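You operate a simulated robot arm through the tools that you are given. There is no shell and no other tool. Be economical: measure what you need, move in short steps, check, and stop when the job is done.

You are at the controls of a simulated robot arm. One attempt, no reset.

## Task
Put one of the grade tags from the top of the steel table on top of the green tape roll.

The check looks at the end state, three seconds after you hand in, the way a careful person would. Anything else that was tipped, shoved, dropped, spilled or broken makes it a failure.

## Robot
A 7-joint arm with a two-finger parallel gripper, fixed in place. Base frame: the origin is at the foot of the arm, x ahead of it, y to its left, z up; the work surface is at about z = 850. Units: mm, rad, N and s.
With the tool pointing down near the work surface it reaches from about 300 to 700 mm from the base axis. Its first joint turns from -1.152 to 1.152 rad. Payload 1.57 kg.
The TCP is the grasp point between the finger pads, 30 mm short of the fingertips. In the tool frame z runs along the fingers and y along their closing line. Largest opening 110 mm; finger width 24, thickness 12; the body of the gripper, 48 by 112 mm, starts 78 mm behind the TCP.
Orientation is told as [roll, pitch, yaw] about the base's x, y, z axes, in that order, counted from this pose: with the fingers straight down and closing along the base's y, the tool's x points along the base's -x, its y along +y and its z along -z.

## Interface
- The arm moves only by the tool step_arm. Its argument "targets" is a list of rows, each a list of 5 numbers: the gripper command, from -1 (shut) to 1 (fully open), values between in proportion, then the shift along the tool's x, y, z in cm, then the turn about the tool's z in rad. In form: [[grip, x, y, z, twist], ...]. A call has 1 to 8 rows; each row is the pose to reach, as a shift and turn from the pose commanded when the call began, along the tool's axes at that moment. Rows are played at 5 a second. More than 50 mm and 0.15 rad between two rows, or a gripper value outside its range, and nothing of the call is played. Where a pose cannot be reached the arm comes as near as it can. A force on the tool above 40 N (or 10 N above the force at the start of the call, whichever is more), or a blocked arm, ends the call early, and 0.2 s more pass. Each finger travels about 108 mm/s and halts on what it meets, pressing with about 34 N; the grip force reading is that of the motor and also rises with nothing between the fingers. The clock runs only during rows and for 0.2 s after the last one: add rows that repeat a pose to give the fingers time. It gives the time, the measured TCP pose, the force on the tool (base axes), the opening and the grip force at its end, in the units of the frame above (readings bear some noise).
- Cameras (640 x 400 px; columns grow to the right, rows downward): "scene" is fixed at [150.2, -387, 1415.5]; the picture's right is [0.87, -0.50, 0.00], its down [-0.26, -0.45, -0.85] and it looks along [0.43, 0.74, -0.52] (base axes); focal length 360 px, centre (320, 200). "wrist" rides on the gripper at [70, 16, -141] in the tool frame; the picture's right is [-0.23, 0.97, 0.00], its down [-0.86, -0.20, -0.48] and it looks along [-0.47, -0.11, 0.88] (tool axes); focal length 222 px, centre (320, 200). There is no depth. A picture from a camera that has moved, and an enlarged one, comes with that camera's place and axes in the base frame and with its lens. The place of the scene camera against the robot may be out by one fixed shift of up to 12 mm in any direction.
- camera(camera): a new picture of that camera. No time passes.
- enlarge(camera, box): a new picture of the part [left, top, right, bottom] of that camera's present view, enlarged. No time passes.
- close_job(): hands the job in; it is judged then, once.

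Go step by step. Nothing tells you positions but the pictures and the camera data: compare them with the known pose of the tool, close in by small moves and look again before you grip or let go. The budget is 90 turns and 42 pictures, counting those below and the enlarged ones. Unless the task says otherwise, let go and move clear before handing in, and close with one line.

The tools are called after "Request:" as a command line: name --pt "numbers of a row" for each row, then --argument value for the rest, lists and objects as JSON in quotes. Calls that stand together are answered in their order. step_arm: Moves the arm, as the interface text tells. Its arguments: {"type":"object","properties":{"targets":{"type":"array","items":{"type":"array","items":{"type":"number"}}}},"required":["targets"]} The other tools are called the same way: camera (camera) takes a picture; enlarge (camera, box) takes an enlarged picture of a part of a camera's view; close_job () hands the job in.

At the start:

```text
time: 0.0
eef_pos: [416.2, -4.8, 1140.7]
tcp_rot: [0.001, 0.001, -0.001]
wrist_force: [0.2, -1.1, 0.4]
opening: 109.8
grip_force: 0.0
```

scene: 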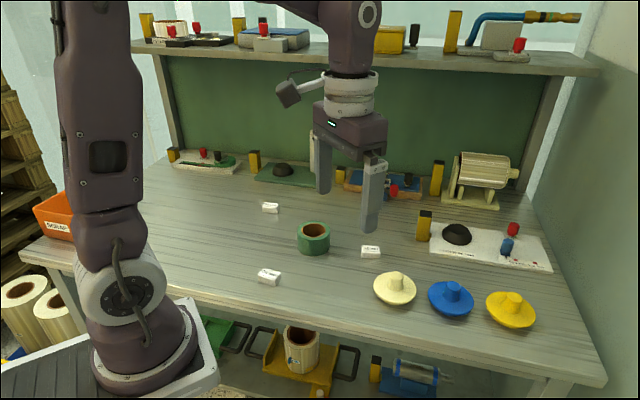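
wrist: 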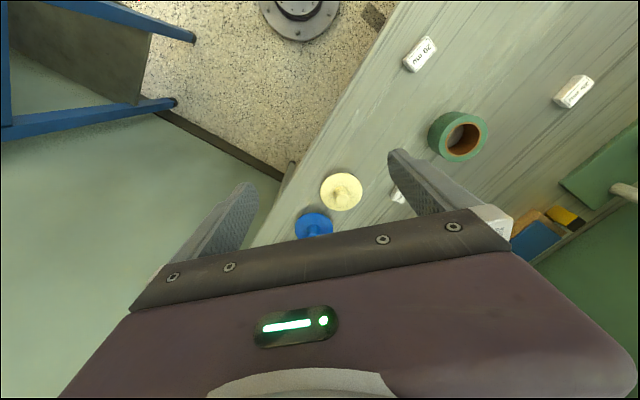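

I see three white tags, the green roll near (504, 251) and three hats. I'll zoom in on the roll and the tags before moving.

Request:
enlarge --camera "scene" --box '[240, 190, 400, 290]'

Request:
enlarge --camera "wrist" --box '[380, 20, 620, 170]'

```text
4.00 times, centred on (320, 240) of scene
camera zoom: at [150.2, -387.0, 1415.5], right [0.87, -0.5, 0.0], down [-0.26, -0.45, -0.85], along [0.43, 0.74, -0.52], focal length 1438 px, centre (320, 40)
```

zoom: 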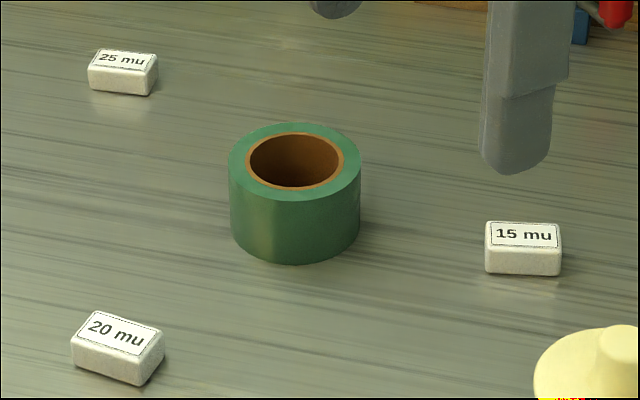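

```text
2.67 times, centred on (500, 95) of wrist
camera zoom: at [345.9, 12.8, 1282.8], right [0.23, 0.97, 0.0], down [0.86, -0.2, 0.48], along [0.47, -0.11, -0.88], focal length 592 px, centre (-160, 480)
```

zoom: 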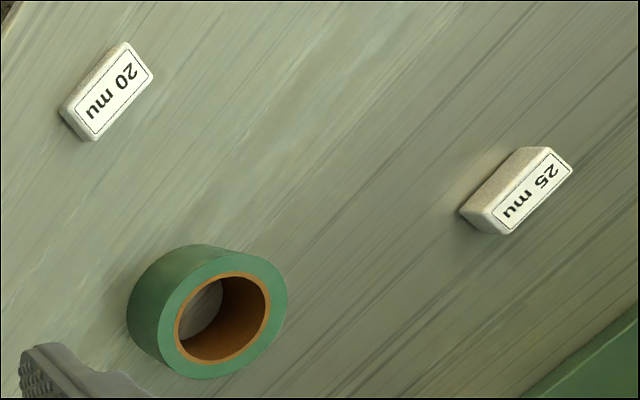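

The roll's top is near (493, 233, ~897), with an outer diameter of about 83 mm and a hole of about 55 mm. The 20 mu tag is near (351, 177) with its long axis at about 127°. I'll go above that tag and turn so the fingers close across its short side.

Request:
step_arm --pt "0.2 0.8 2.3 1.7 0.115" --pt "0.2 1.6 4.6 3.4 0.23" --pt "0.2 2.4 6.9 5.1 0.345" --pt "0.2 3.3 9.1 6.8 0.46" --pt "0.2 4.1 11.4 8.5 0.575" --pt "0.2 4.9 13.7 10.2 0.69" --pt "0.2 5.7 16 12 0.805" --pt "0.2 6.5 18.2 14 0.915"

```text
time: 1.8
eef_pos: [353.3, 176.4, 998.0]
tcp_rot: [0.001, 0.001, -0.916]
wrist_force: [0.3, -0.9, 0.0]
opening: 66.0
grip_force: 0.0
```

The arm reached the spot above the tag. Now I'll check the alignment.

Request:
camera --camera "wrist"

Request:
enlarge --camera "scene" --box '[200, 190, 360, 290]'

```text
37 pictures are left
camera wrist: at [322.6, 243.1, 1140.3], right [0.91, 0.41, 0.0], down [0.36, -0.8, 0.48], along [0.2, -0.44, -0.88], focal length 222 px, centre (320, 200)
```

wrist: 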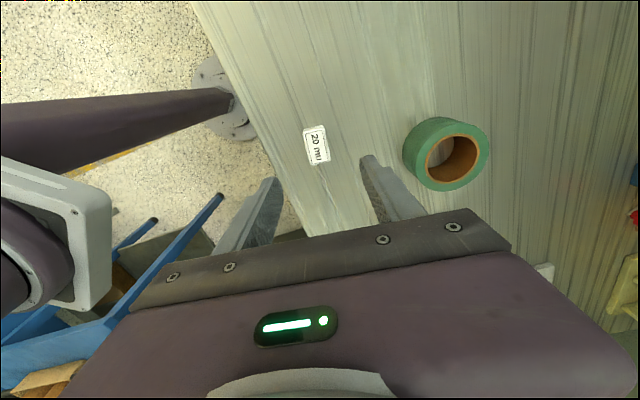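

```text
4.00 times, centred on (280, 240) of scene
camera zoom: at [150.2, -387.1, 1415.5], right [0.87, -0.5, 0.0], down [-0.26, -0.45, -0.85], along [0.43, 0.74, -0.52], focal length 1438 px, centre (480, 40)
```

zoom: 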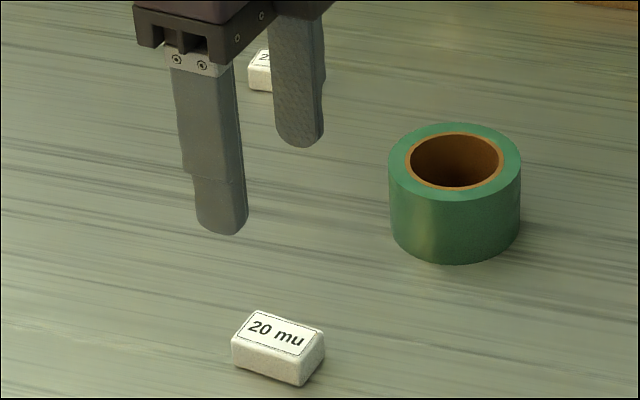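

The tag reads (349.5, 176), about 3 mm off the TCP in x. I'll correct that and come down partway.

Request:
step_arm --pt "0.2 0.15 -0.2 2 0" --pt "0.2 0.15 -0.2 4 0" --pt "0.2 0.15 -0.2 6 0" --pt "0.2 0.15 -0.2 7.5 0" --pt "0.2 0.15 -0.2 7.5 0"

Request:
enlarge --camera "wrist" --box '[200, 80, 440, 230]'

Request:
enlarge --camera "scene" --box '[200, 210, 360, 310]'

```text
time: 3.0
eef_pos: [349.0, 176.0, 924.1]
tcp_rot: [-0.001, -0.001, -0.914]
wrist_force: [-0.4, -1.3, 0.1]
opening: 65.7
grip_force: 0.0
```

```text
2.67 times, centred on (320, 155) of wrist
camera zoom: at [319.8, 244.2, 1066.6], right [0.91, 0.41, 0.0], down [0.36, -0.8, 0.48], along [0.2, -0.44, -0.88], focal length 592 px, centre (320, 320)
```

zoom: 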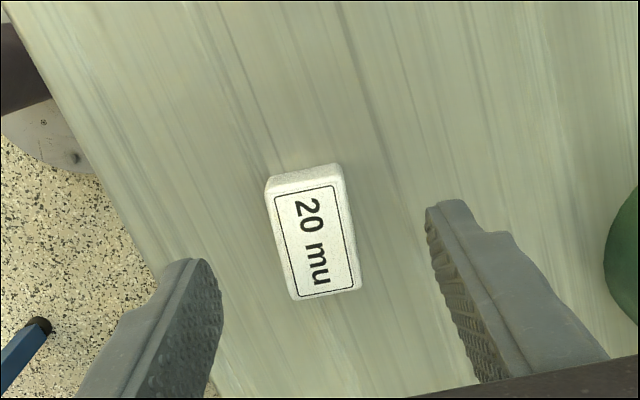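

```text
4.00 times, centred on (280, 260) of scene
camera zoom: at [150.2, -387.0, 1415.5], right [0.87, -0.5, 0.0], down [-0.26, -0.45, -0.85], along [0.43, 0.74, -0.52], focal length 1438 px, centre (480, -40)
```

zoom: 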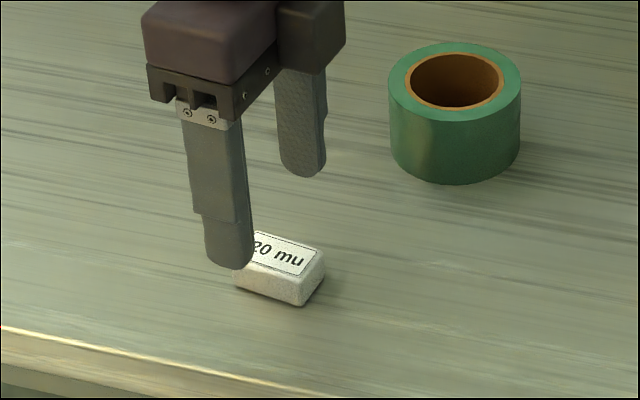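

The tag is between the fingers, about 3 mm off along the finger-width direction and 2° off in turn. I'll correct both, lower so the fingertips are about 4 mm above the table, then close.

Request:
step_arm --pt "0.2 -0.3 -0.05 1.5 0.03" --pt "0.2 -0.3 -0.05 3 0.03" --pt "0.2 -0.3 -0.05 3.9 0.03" --pt "0.2 -0.3 -0.05 3.9 0.03"

Request:
enlarge --camera "scene" --box '[200, 210, 360, 310]'

Request:
enlarge --camera "wrist" --box '[200, 80, 440, 230]'

```text
time: 4.0
eef_pos: [349.7, 174.2, 883.9]
tcp_rot: [0.001, -0.001, -0.943]
wrist_force: [-0.5, -0.1, 0.4]
opening: 65.9
grip_force: 0.1
```

```text
4.00 times, centred on (280, 260) of scene
camera zoom: at [150.2, -387.0, 1415.5], right [0.87, -0.5, 0.0], down [-0.26, -0.45, -0.85], along [0.43, 0.74, -0.52], focal length 1438 px, centre (480, -40)
```

zoom: 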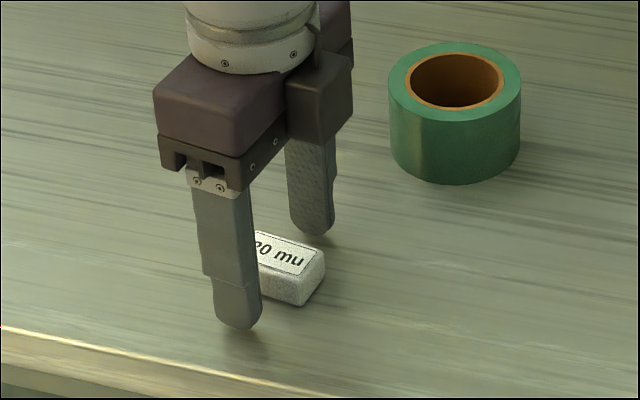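

```text
2.67 times, centred on (320, 155) of wrist
camera zoom: at [322.1, 241.4, 1027.1], right [0.92, 0.39, 0.0], down [0.34, -0.81, 0.48], along [0.18, -0.44, -0.88], focal length 592 px, centre (320, 320)
```

zoom: 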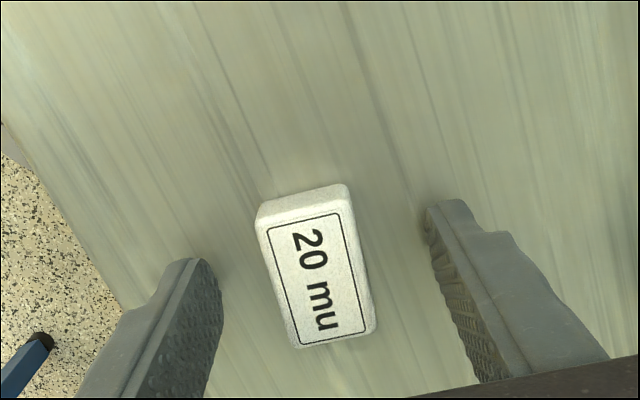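

The tag is centred well enough between the fingers, so I'll close.

Request:
step_arm --pt "-0.3 0.1 0 0 0" --pt "-1 0.1 0 0 0" --pt "-1 0.1 0 0 0" --pt "-1 0.1 0 0 0"

Request:
enlarge --camera "wrist" --box '[200, 80, 440, 230]'

```text
time: 5.0
eef_pos: [350.2, 175.2, 885.4]
tcp_rot: [0.001, 0.0, -0.945]
wrist_force: [0.4, 0.4, 0.0]
opening: 26.6
grip_force: 33.6
```

```text
2.67 times, centred on (320, 155) of wrist
camera zoom: at [321.7, 242.0, 1027.5], right [0.92, 0.39, 0.0], down [0.34, -0.81, 0.48], along [0.18, -0.44, -0.88], focal length 592 px, centre (320, 320)
```

zoom: 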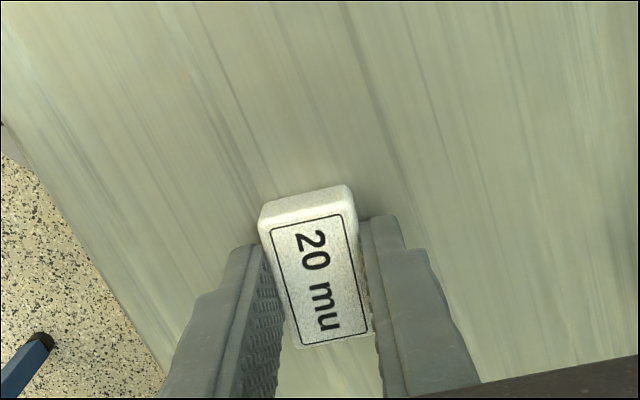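

The tag is gripped at a width of 26.6 mm. I'll lift it straight up.

Request:
step_arm --pt "-1 0 0 -1.5 0" --pt "-1 0 0 -4 0" --pt "-1 0 0 -7 0" --pt "-1 0 0 -10 0" --pt "-1 0 0 -10 0"

Request:
camera --camera "wrist"

Request:
camera --camera "scene"

```text
time: 6.2
eef_pos: [350.7, 177.4, 987.2]
tcp_rot: [0.0, 0.001, -0.944]
wrist_force: [-0.1, -0.7, -0.8]
opening: 26.4
grip_force: 34.4
```

```text
30 pictures are left
camera wrist: at [322.6, 244.3, 1128.5], right [0.92, 0.39, 0.0], down [0.34, -0.81, 0.48], along [0.19, -0.44, -0.88], focal length 222 px, centre (320, 200)
```

wrist: 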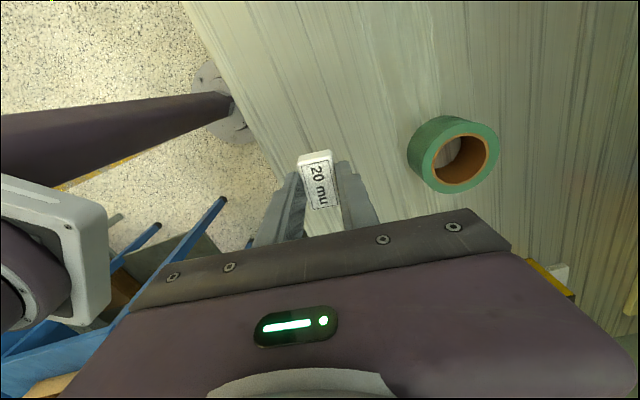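

```text
29 pictures are left
```

scene: 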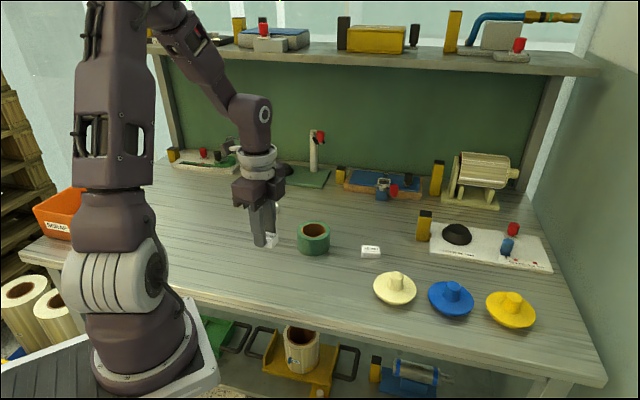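

The tag is held level. The roll centre averages to (494, 230), so I'll set the tag across the near rim at about (472, 214). First I'll move above that point.

Request:
step_arm --pt "-1 -0.7 2 0 0" --pt "-1 -1.4 4 0 0" --pt "-1 -2.1 6 0 0" --pt "-1 -2.8 8 0 0" --pt "-1 -3.5 10 0 0" --pt "-1 -4.2 12 0 0" --pt "-1 -4.2 12 2 0" --pt "-1 -4.2 12 2 0"

Request:
camera --camera "wrist"

Request:
enlarge --camera "scene" --box '[240, 180, 400, 280]'

```text
time: 8.0
eef_pos: [470.7, 211.8, 965.8]
tcp_rot: [0.0, 0.0, -0.945]
wrist_force: [-0.8, -0.6, -0.2]
opening: 26.3
grip_force: 33.5
```

```text
28 pictures are left
camera wrist: at [442.3, 279.5, 1107.5], right [0.92, 0.39, 0.0], down [0.34, -0.81, 0.48], along [0.18, -0.44, -0.88], focal length 222 px, centre (320, 200)
```

wrist: 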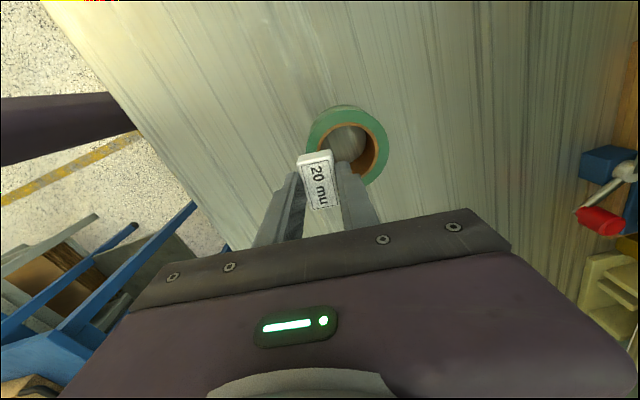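

```text
4.00 times, centred on (320, 230) of scene
camera zoom: at [150.2, -387.0, 1415.5], right [0.87, -0.5, 0.0], down [-0.26, -0.45, -0.85], along [0.43, 0.74, -0.52], focal length 1438 px, centre (320, 80)
```

zoom: 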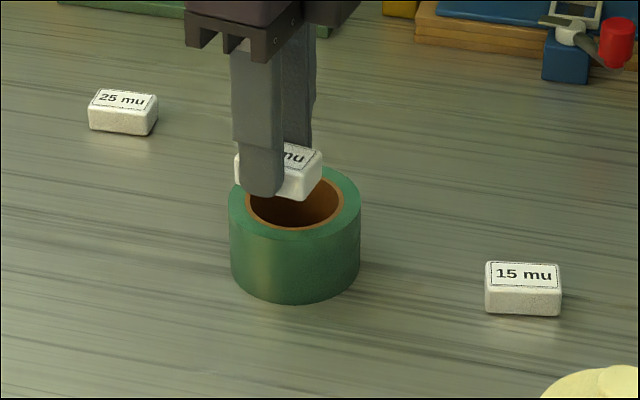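

The arm is above the roll. I'll zoom in to place the roll centre more exactly.

Request:
enlarge --camera "wrist" --box '[264, 90, 424, 190]'

```text
4.00 times, centred on (344, 140) of wrist
camera zoom: at [442.3, 279.5, 1107.5], right [0.92, 0.39, 0.0], down [0.34, -0.81, 0.48], along [0.18, -0.44, -0.88], focal length 888 px, centre (224, 440)
```

zoom: 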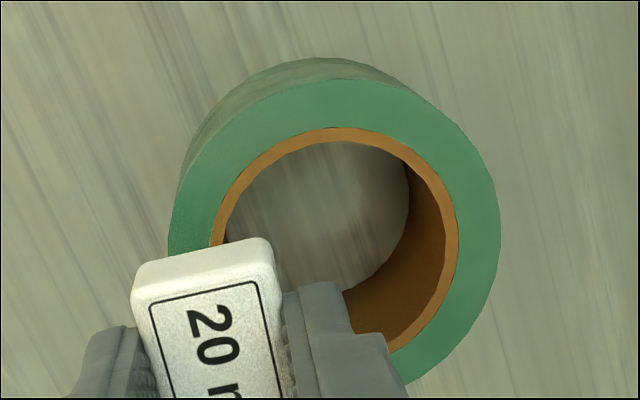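

The roll centre is about 6 mm along the tool x and 31 mm along the tool y from the TCP. I'll correct by (+6, +4) mm and lower partway.

Request:
step_arm --pt "-1 0.3 0.2 0 0" --pt "-1 0.6 0.4 0 0" --pt "-1 0.6 0.4 1 0" --pt "-1 0.6 0.4 2 0" --pt "-1 0.6 0.4 2 0"

Request:
enlarge --camera "wrist" --box '[264, 110, 424, 210]'

Request:
enlarge --camera "scene" --box '[272, 200, 352, 250]'

```text
time: 9.2
eef_pos: [471.1, 219.0, 945.7]
tcp_rot: [0.0, 0.0, -0.944]
wrist_force: [0.3, -0.6, -0.9]
opening: 26.3
grip_force: 34.4
```

```text
4.00 times, centred on (344, 160) of wrist
camera zoom: at [443.3, 285.0, 1088.2], right [0.92, 0.39, 0.0], down [0.34, -0.81, 0.48], along [0.18, -0.44, -0.88], focal length 888 px, centre (224, 360)
```

zoom: 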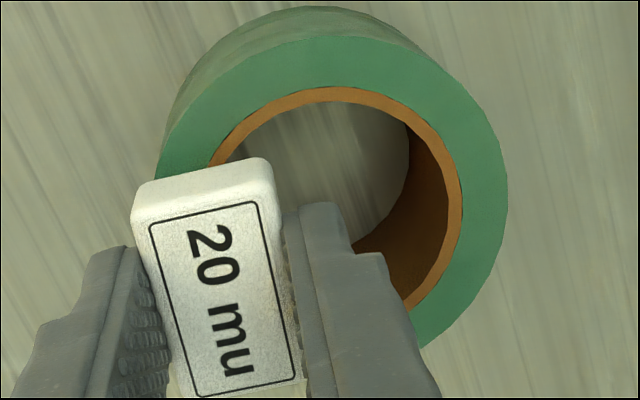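

```text
8.00 times, centred on (312, 225) of scene
camera zoom: at [150.2, -387.0, 1415.5], right [0.87, -0.5, 0.0], down [-0.26, -0.45, -0.85], along [0.43, 0.74, -0.52], focal length 2877 px, centre (384, 0)
```

zoom: 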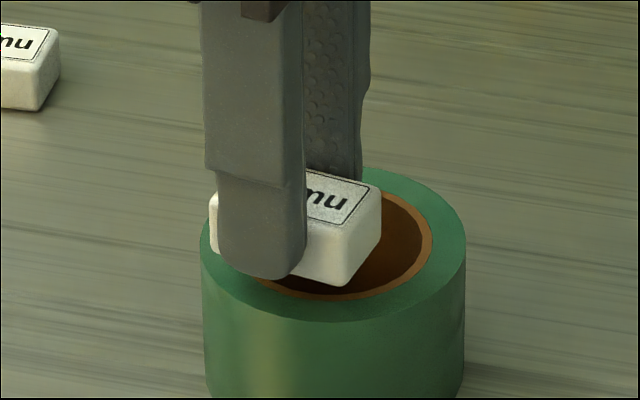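

Both cameras put the tag centre about 27 mm from the roll centre, squarely across the near rim and about 14 mm above it. I'll lower gently.

Request:
step_arm --pt "-1 0 0 0.5 0" --pt "-1 0 0 0.9 0" --pt "-1 0 0 1.1 0" --pt "-1 0 0 1.2 0" --pt "-1 0 0 1.2 0"

Request:
enlarge --camera "scene" --box '[272, 205, 352, 255]'

```text
time: 10.4
eef_pos: [469.4, 217.6, 934.8]
tcp_rot: [0.0, 0.001, -0.944]
wrist_force: [-0.1, 0.2, -0.8]
opening: 26.4
grip_force: 34.2
```

```text
8.00 times, centred on (312, 230) of scene
camera zoom: at [150.2, -387.0, 1415.5], right [0.87, -0.5, 0.0], down [-0.26, -0.45, -0.85], along [0.43, 0.74, -0.52], focal length 2877 px, centre (384, -40)
```

zoom: 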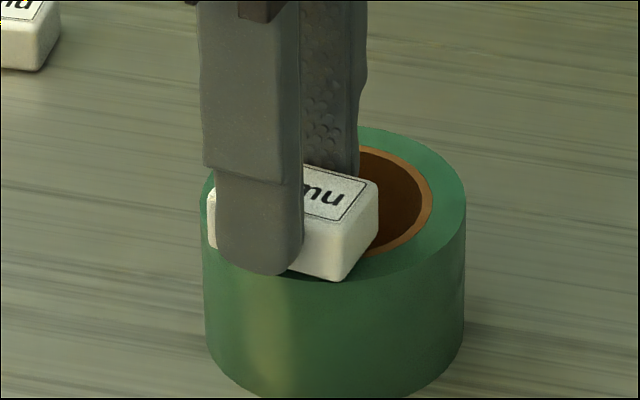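

The tag is nearly on the roll, but there is no contact force yet. I'll continue in 1 mm steps.

Request:
step_arm --pt "-1 0 0 0.1 0" --pt "-1 0 0 0.2 0" --pt "-1 0 0 0.2 0"

```text
time: 11.2
eef_pos: [470.2, 217.0, 932.6]
tcp_rot: [0.0, 0.0, -0.945]
wrist_force: [-1.0, -0.6, 9.0]
opening: 26.6
grip_force: 34.3
```

Contact reads 9 N, so the tag is on the roll. I'll ease off slightly and open the fingers.

Request:
step_arm --pt "-1 0 0 -0.05 0" --pt "-0.4 0 0 -0.05 0" --pt "-0.2 0 0 -0.05 0" --pt "0 0 0 -0.05 0" --pt "0 0 0 -0.05 0"

Request:
enlarge --camera "scene" --box '[272, 205, 352, 255]'

Request:
enlarge --camera "wrist" --box '[264, 110, 424, 210]'

```text
time: 12.4
eef_pos: [470.3, 218.1, 933.6]
tcp_rot: [0.0, 0.001, -0.946]
wrist_force: [-0.1, 0.4, 0.7]
opening: 55.0
grip_force: 0.0
```

```text
8.00 times, centred on (312, 230) of scene
camera zoom: at [150.2, -387.0, 1415.5], right [0.87, -0.5, 0.0], down [-0.26, -0.45, -0.85], along [0.43, 0.74, -0.52], focal length 2877 px, centre (384, -40)
```

zoom: 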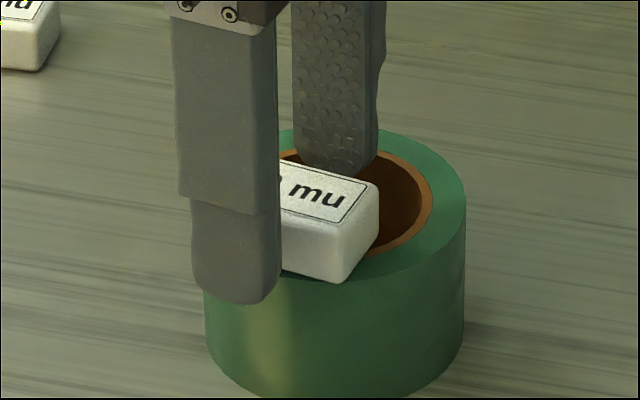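

```text
4.00 times, centred on (344, 160) of wrist
camera zoom: at [442.0, 285.1, 1075.5], right [0.92, 0.39, 0.0], down [0.34, -0.81, 0.48], along [0.18, -0.44, -0.88], focal length 888 px, centre (224, 360)
```

zoom: 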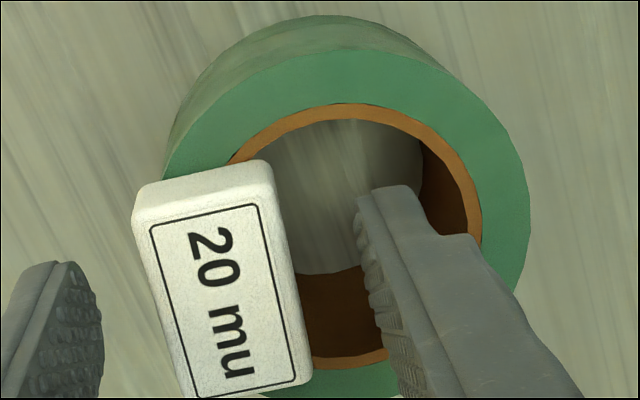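

The tag rests flat on the rim, free of both fingers. I'll go straight up and check.

Request:
step_arm --pt "0 0 0 -1 0" --pt "0 0 0 -3 0" --pt "0 0 0 -6 0" --pt "0 0 0 -10 0" --pt "0 0 0 -14 0" --pt "0 0 0 -14 0"

Request:
camera --camera "scene"

Request:
enlarge --camera "wrist" --box '[264, 80, 424, 180]'

Request:
enlarge --camera "scene" --box '[272, 205, 352, 255]'

```text
time: 13.8
eef_pos: [470.7, 219.1, 1072.6]
tcp_rot: [0.0, 0.001, -0.947]
wrist_force: [0.1, 0.5, 0.4]
opening: 54.9
grip_force: 0.1
```

```text
20 pictures are left
```

scene: 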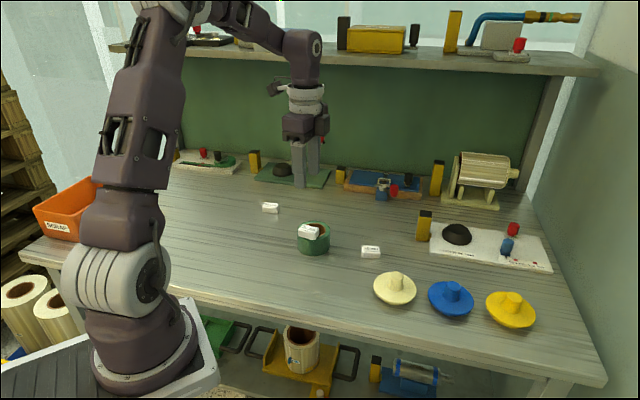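

```text
4.00 times, centred on (344, 130) of wrist
camera zoom: at [443.2, 285.3, 1214.5], right [0.92, 0.39, 0.0], down [0.34, -0.81, 0.48], along [0.18, -0.44, -0.88], focal length 888 px, centre (224, 480)
```

zoom: 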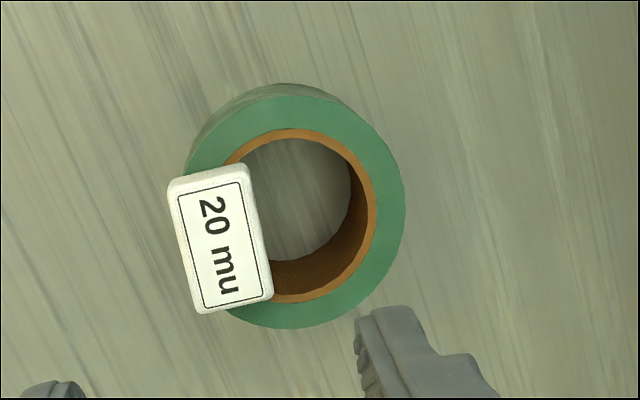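

```text
8.00 times, centred on (312, 230) of scene
camera zoom: at [150.2, -387.1, 1415.5], right [0.87, -0.5, 0.0], down [-0.26, -0.45, -0.85], along [0.43, 0.74, -0.52], focal length 2877 px, centre (384, -40)
```

zoom: 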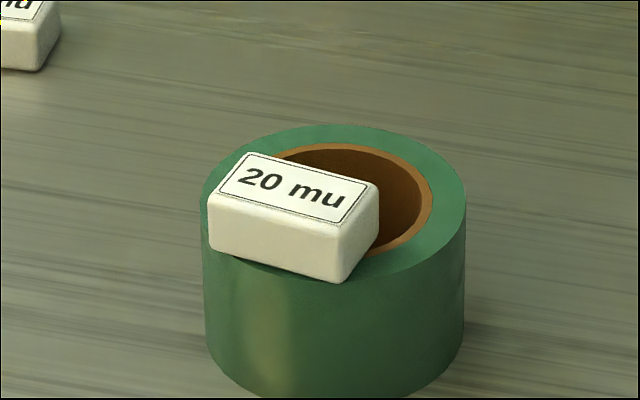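

The tag lies flat and stable on the roll, nothing else has moved, and the arm is clear, so I'm handing in.

Request:
close_job

```text
The job is handed in.
```

The 20 mu grade tag is resting flat on top of the green tape roll, across the near side of its rim; I've let go, moved the arm clear and handed the job in.
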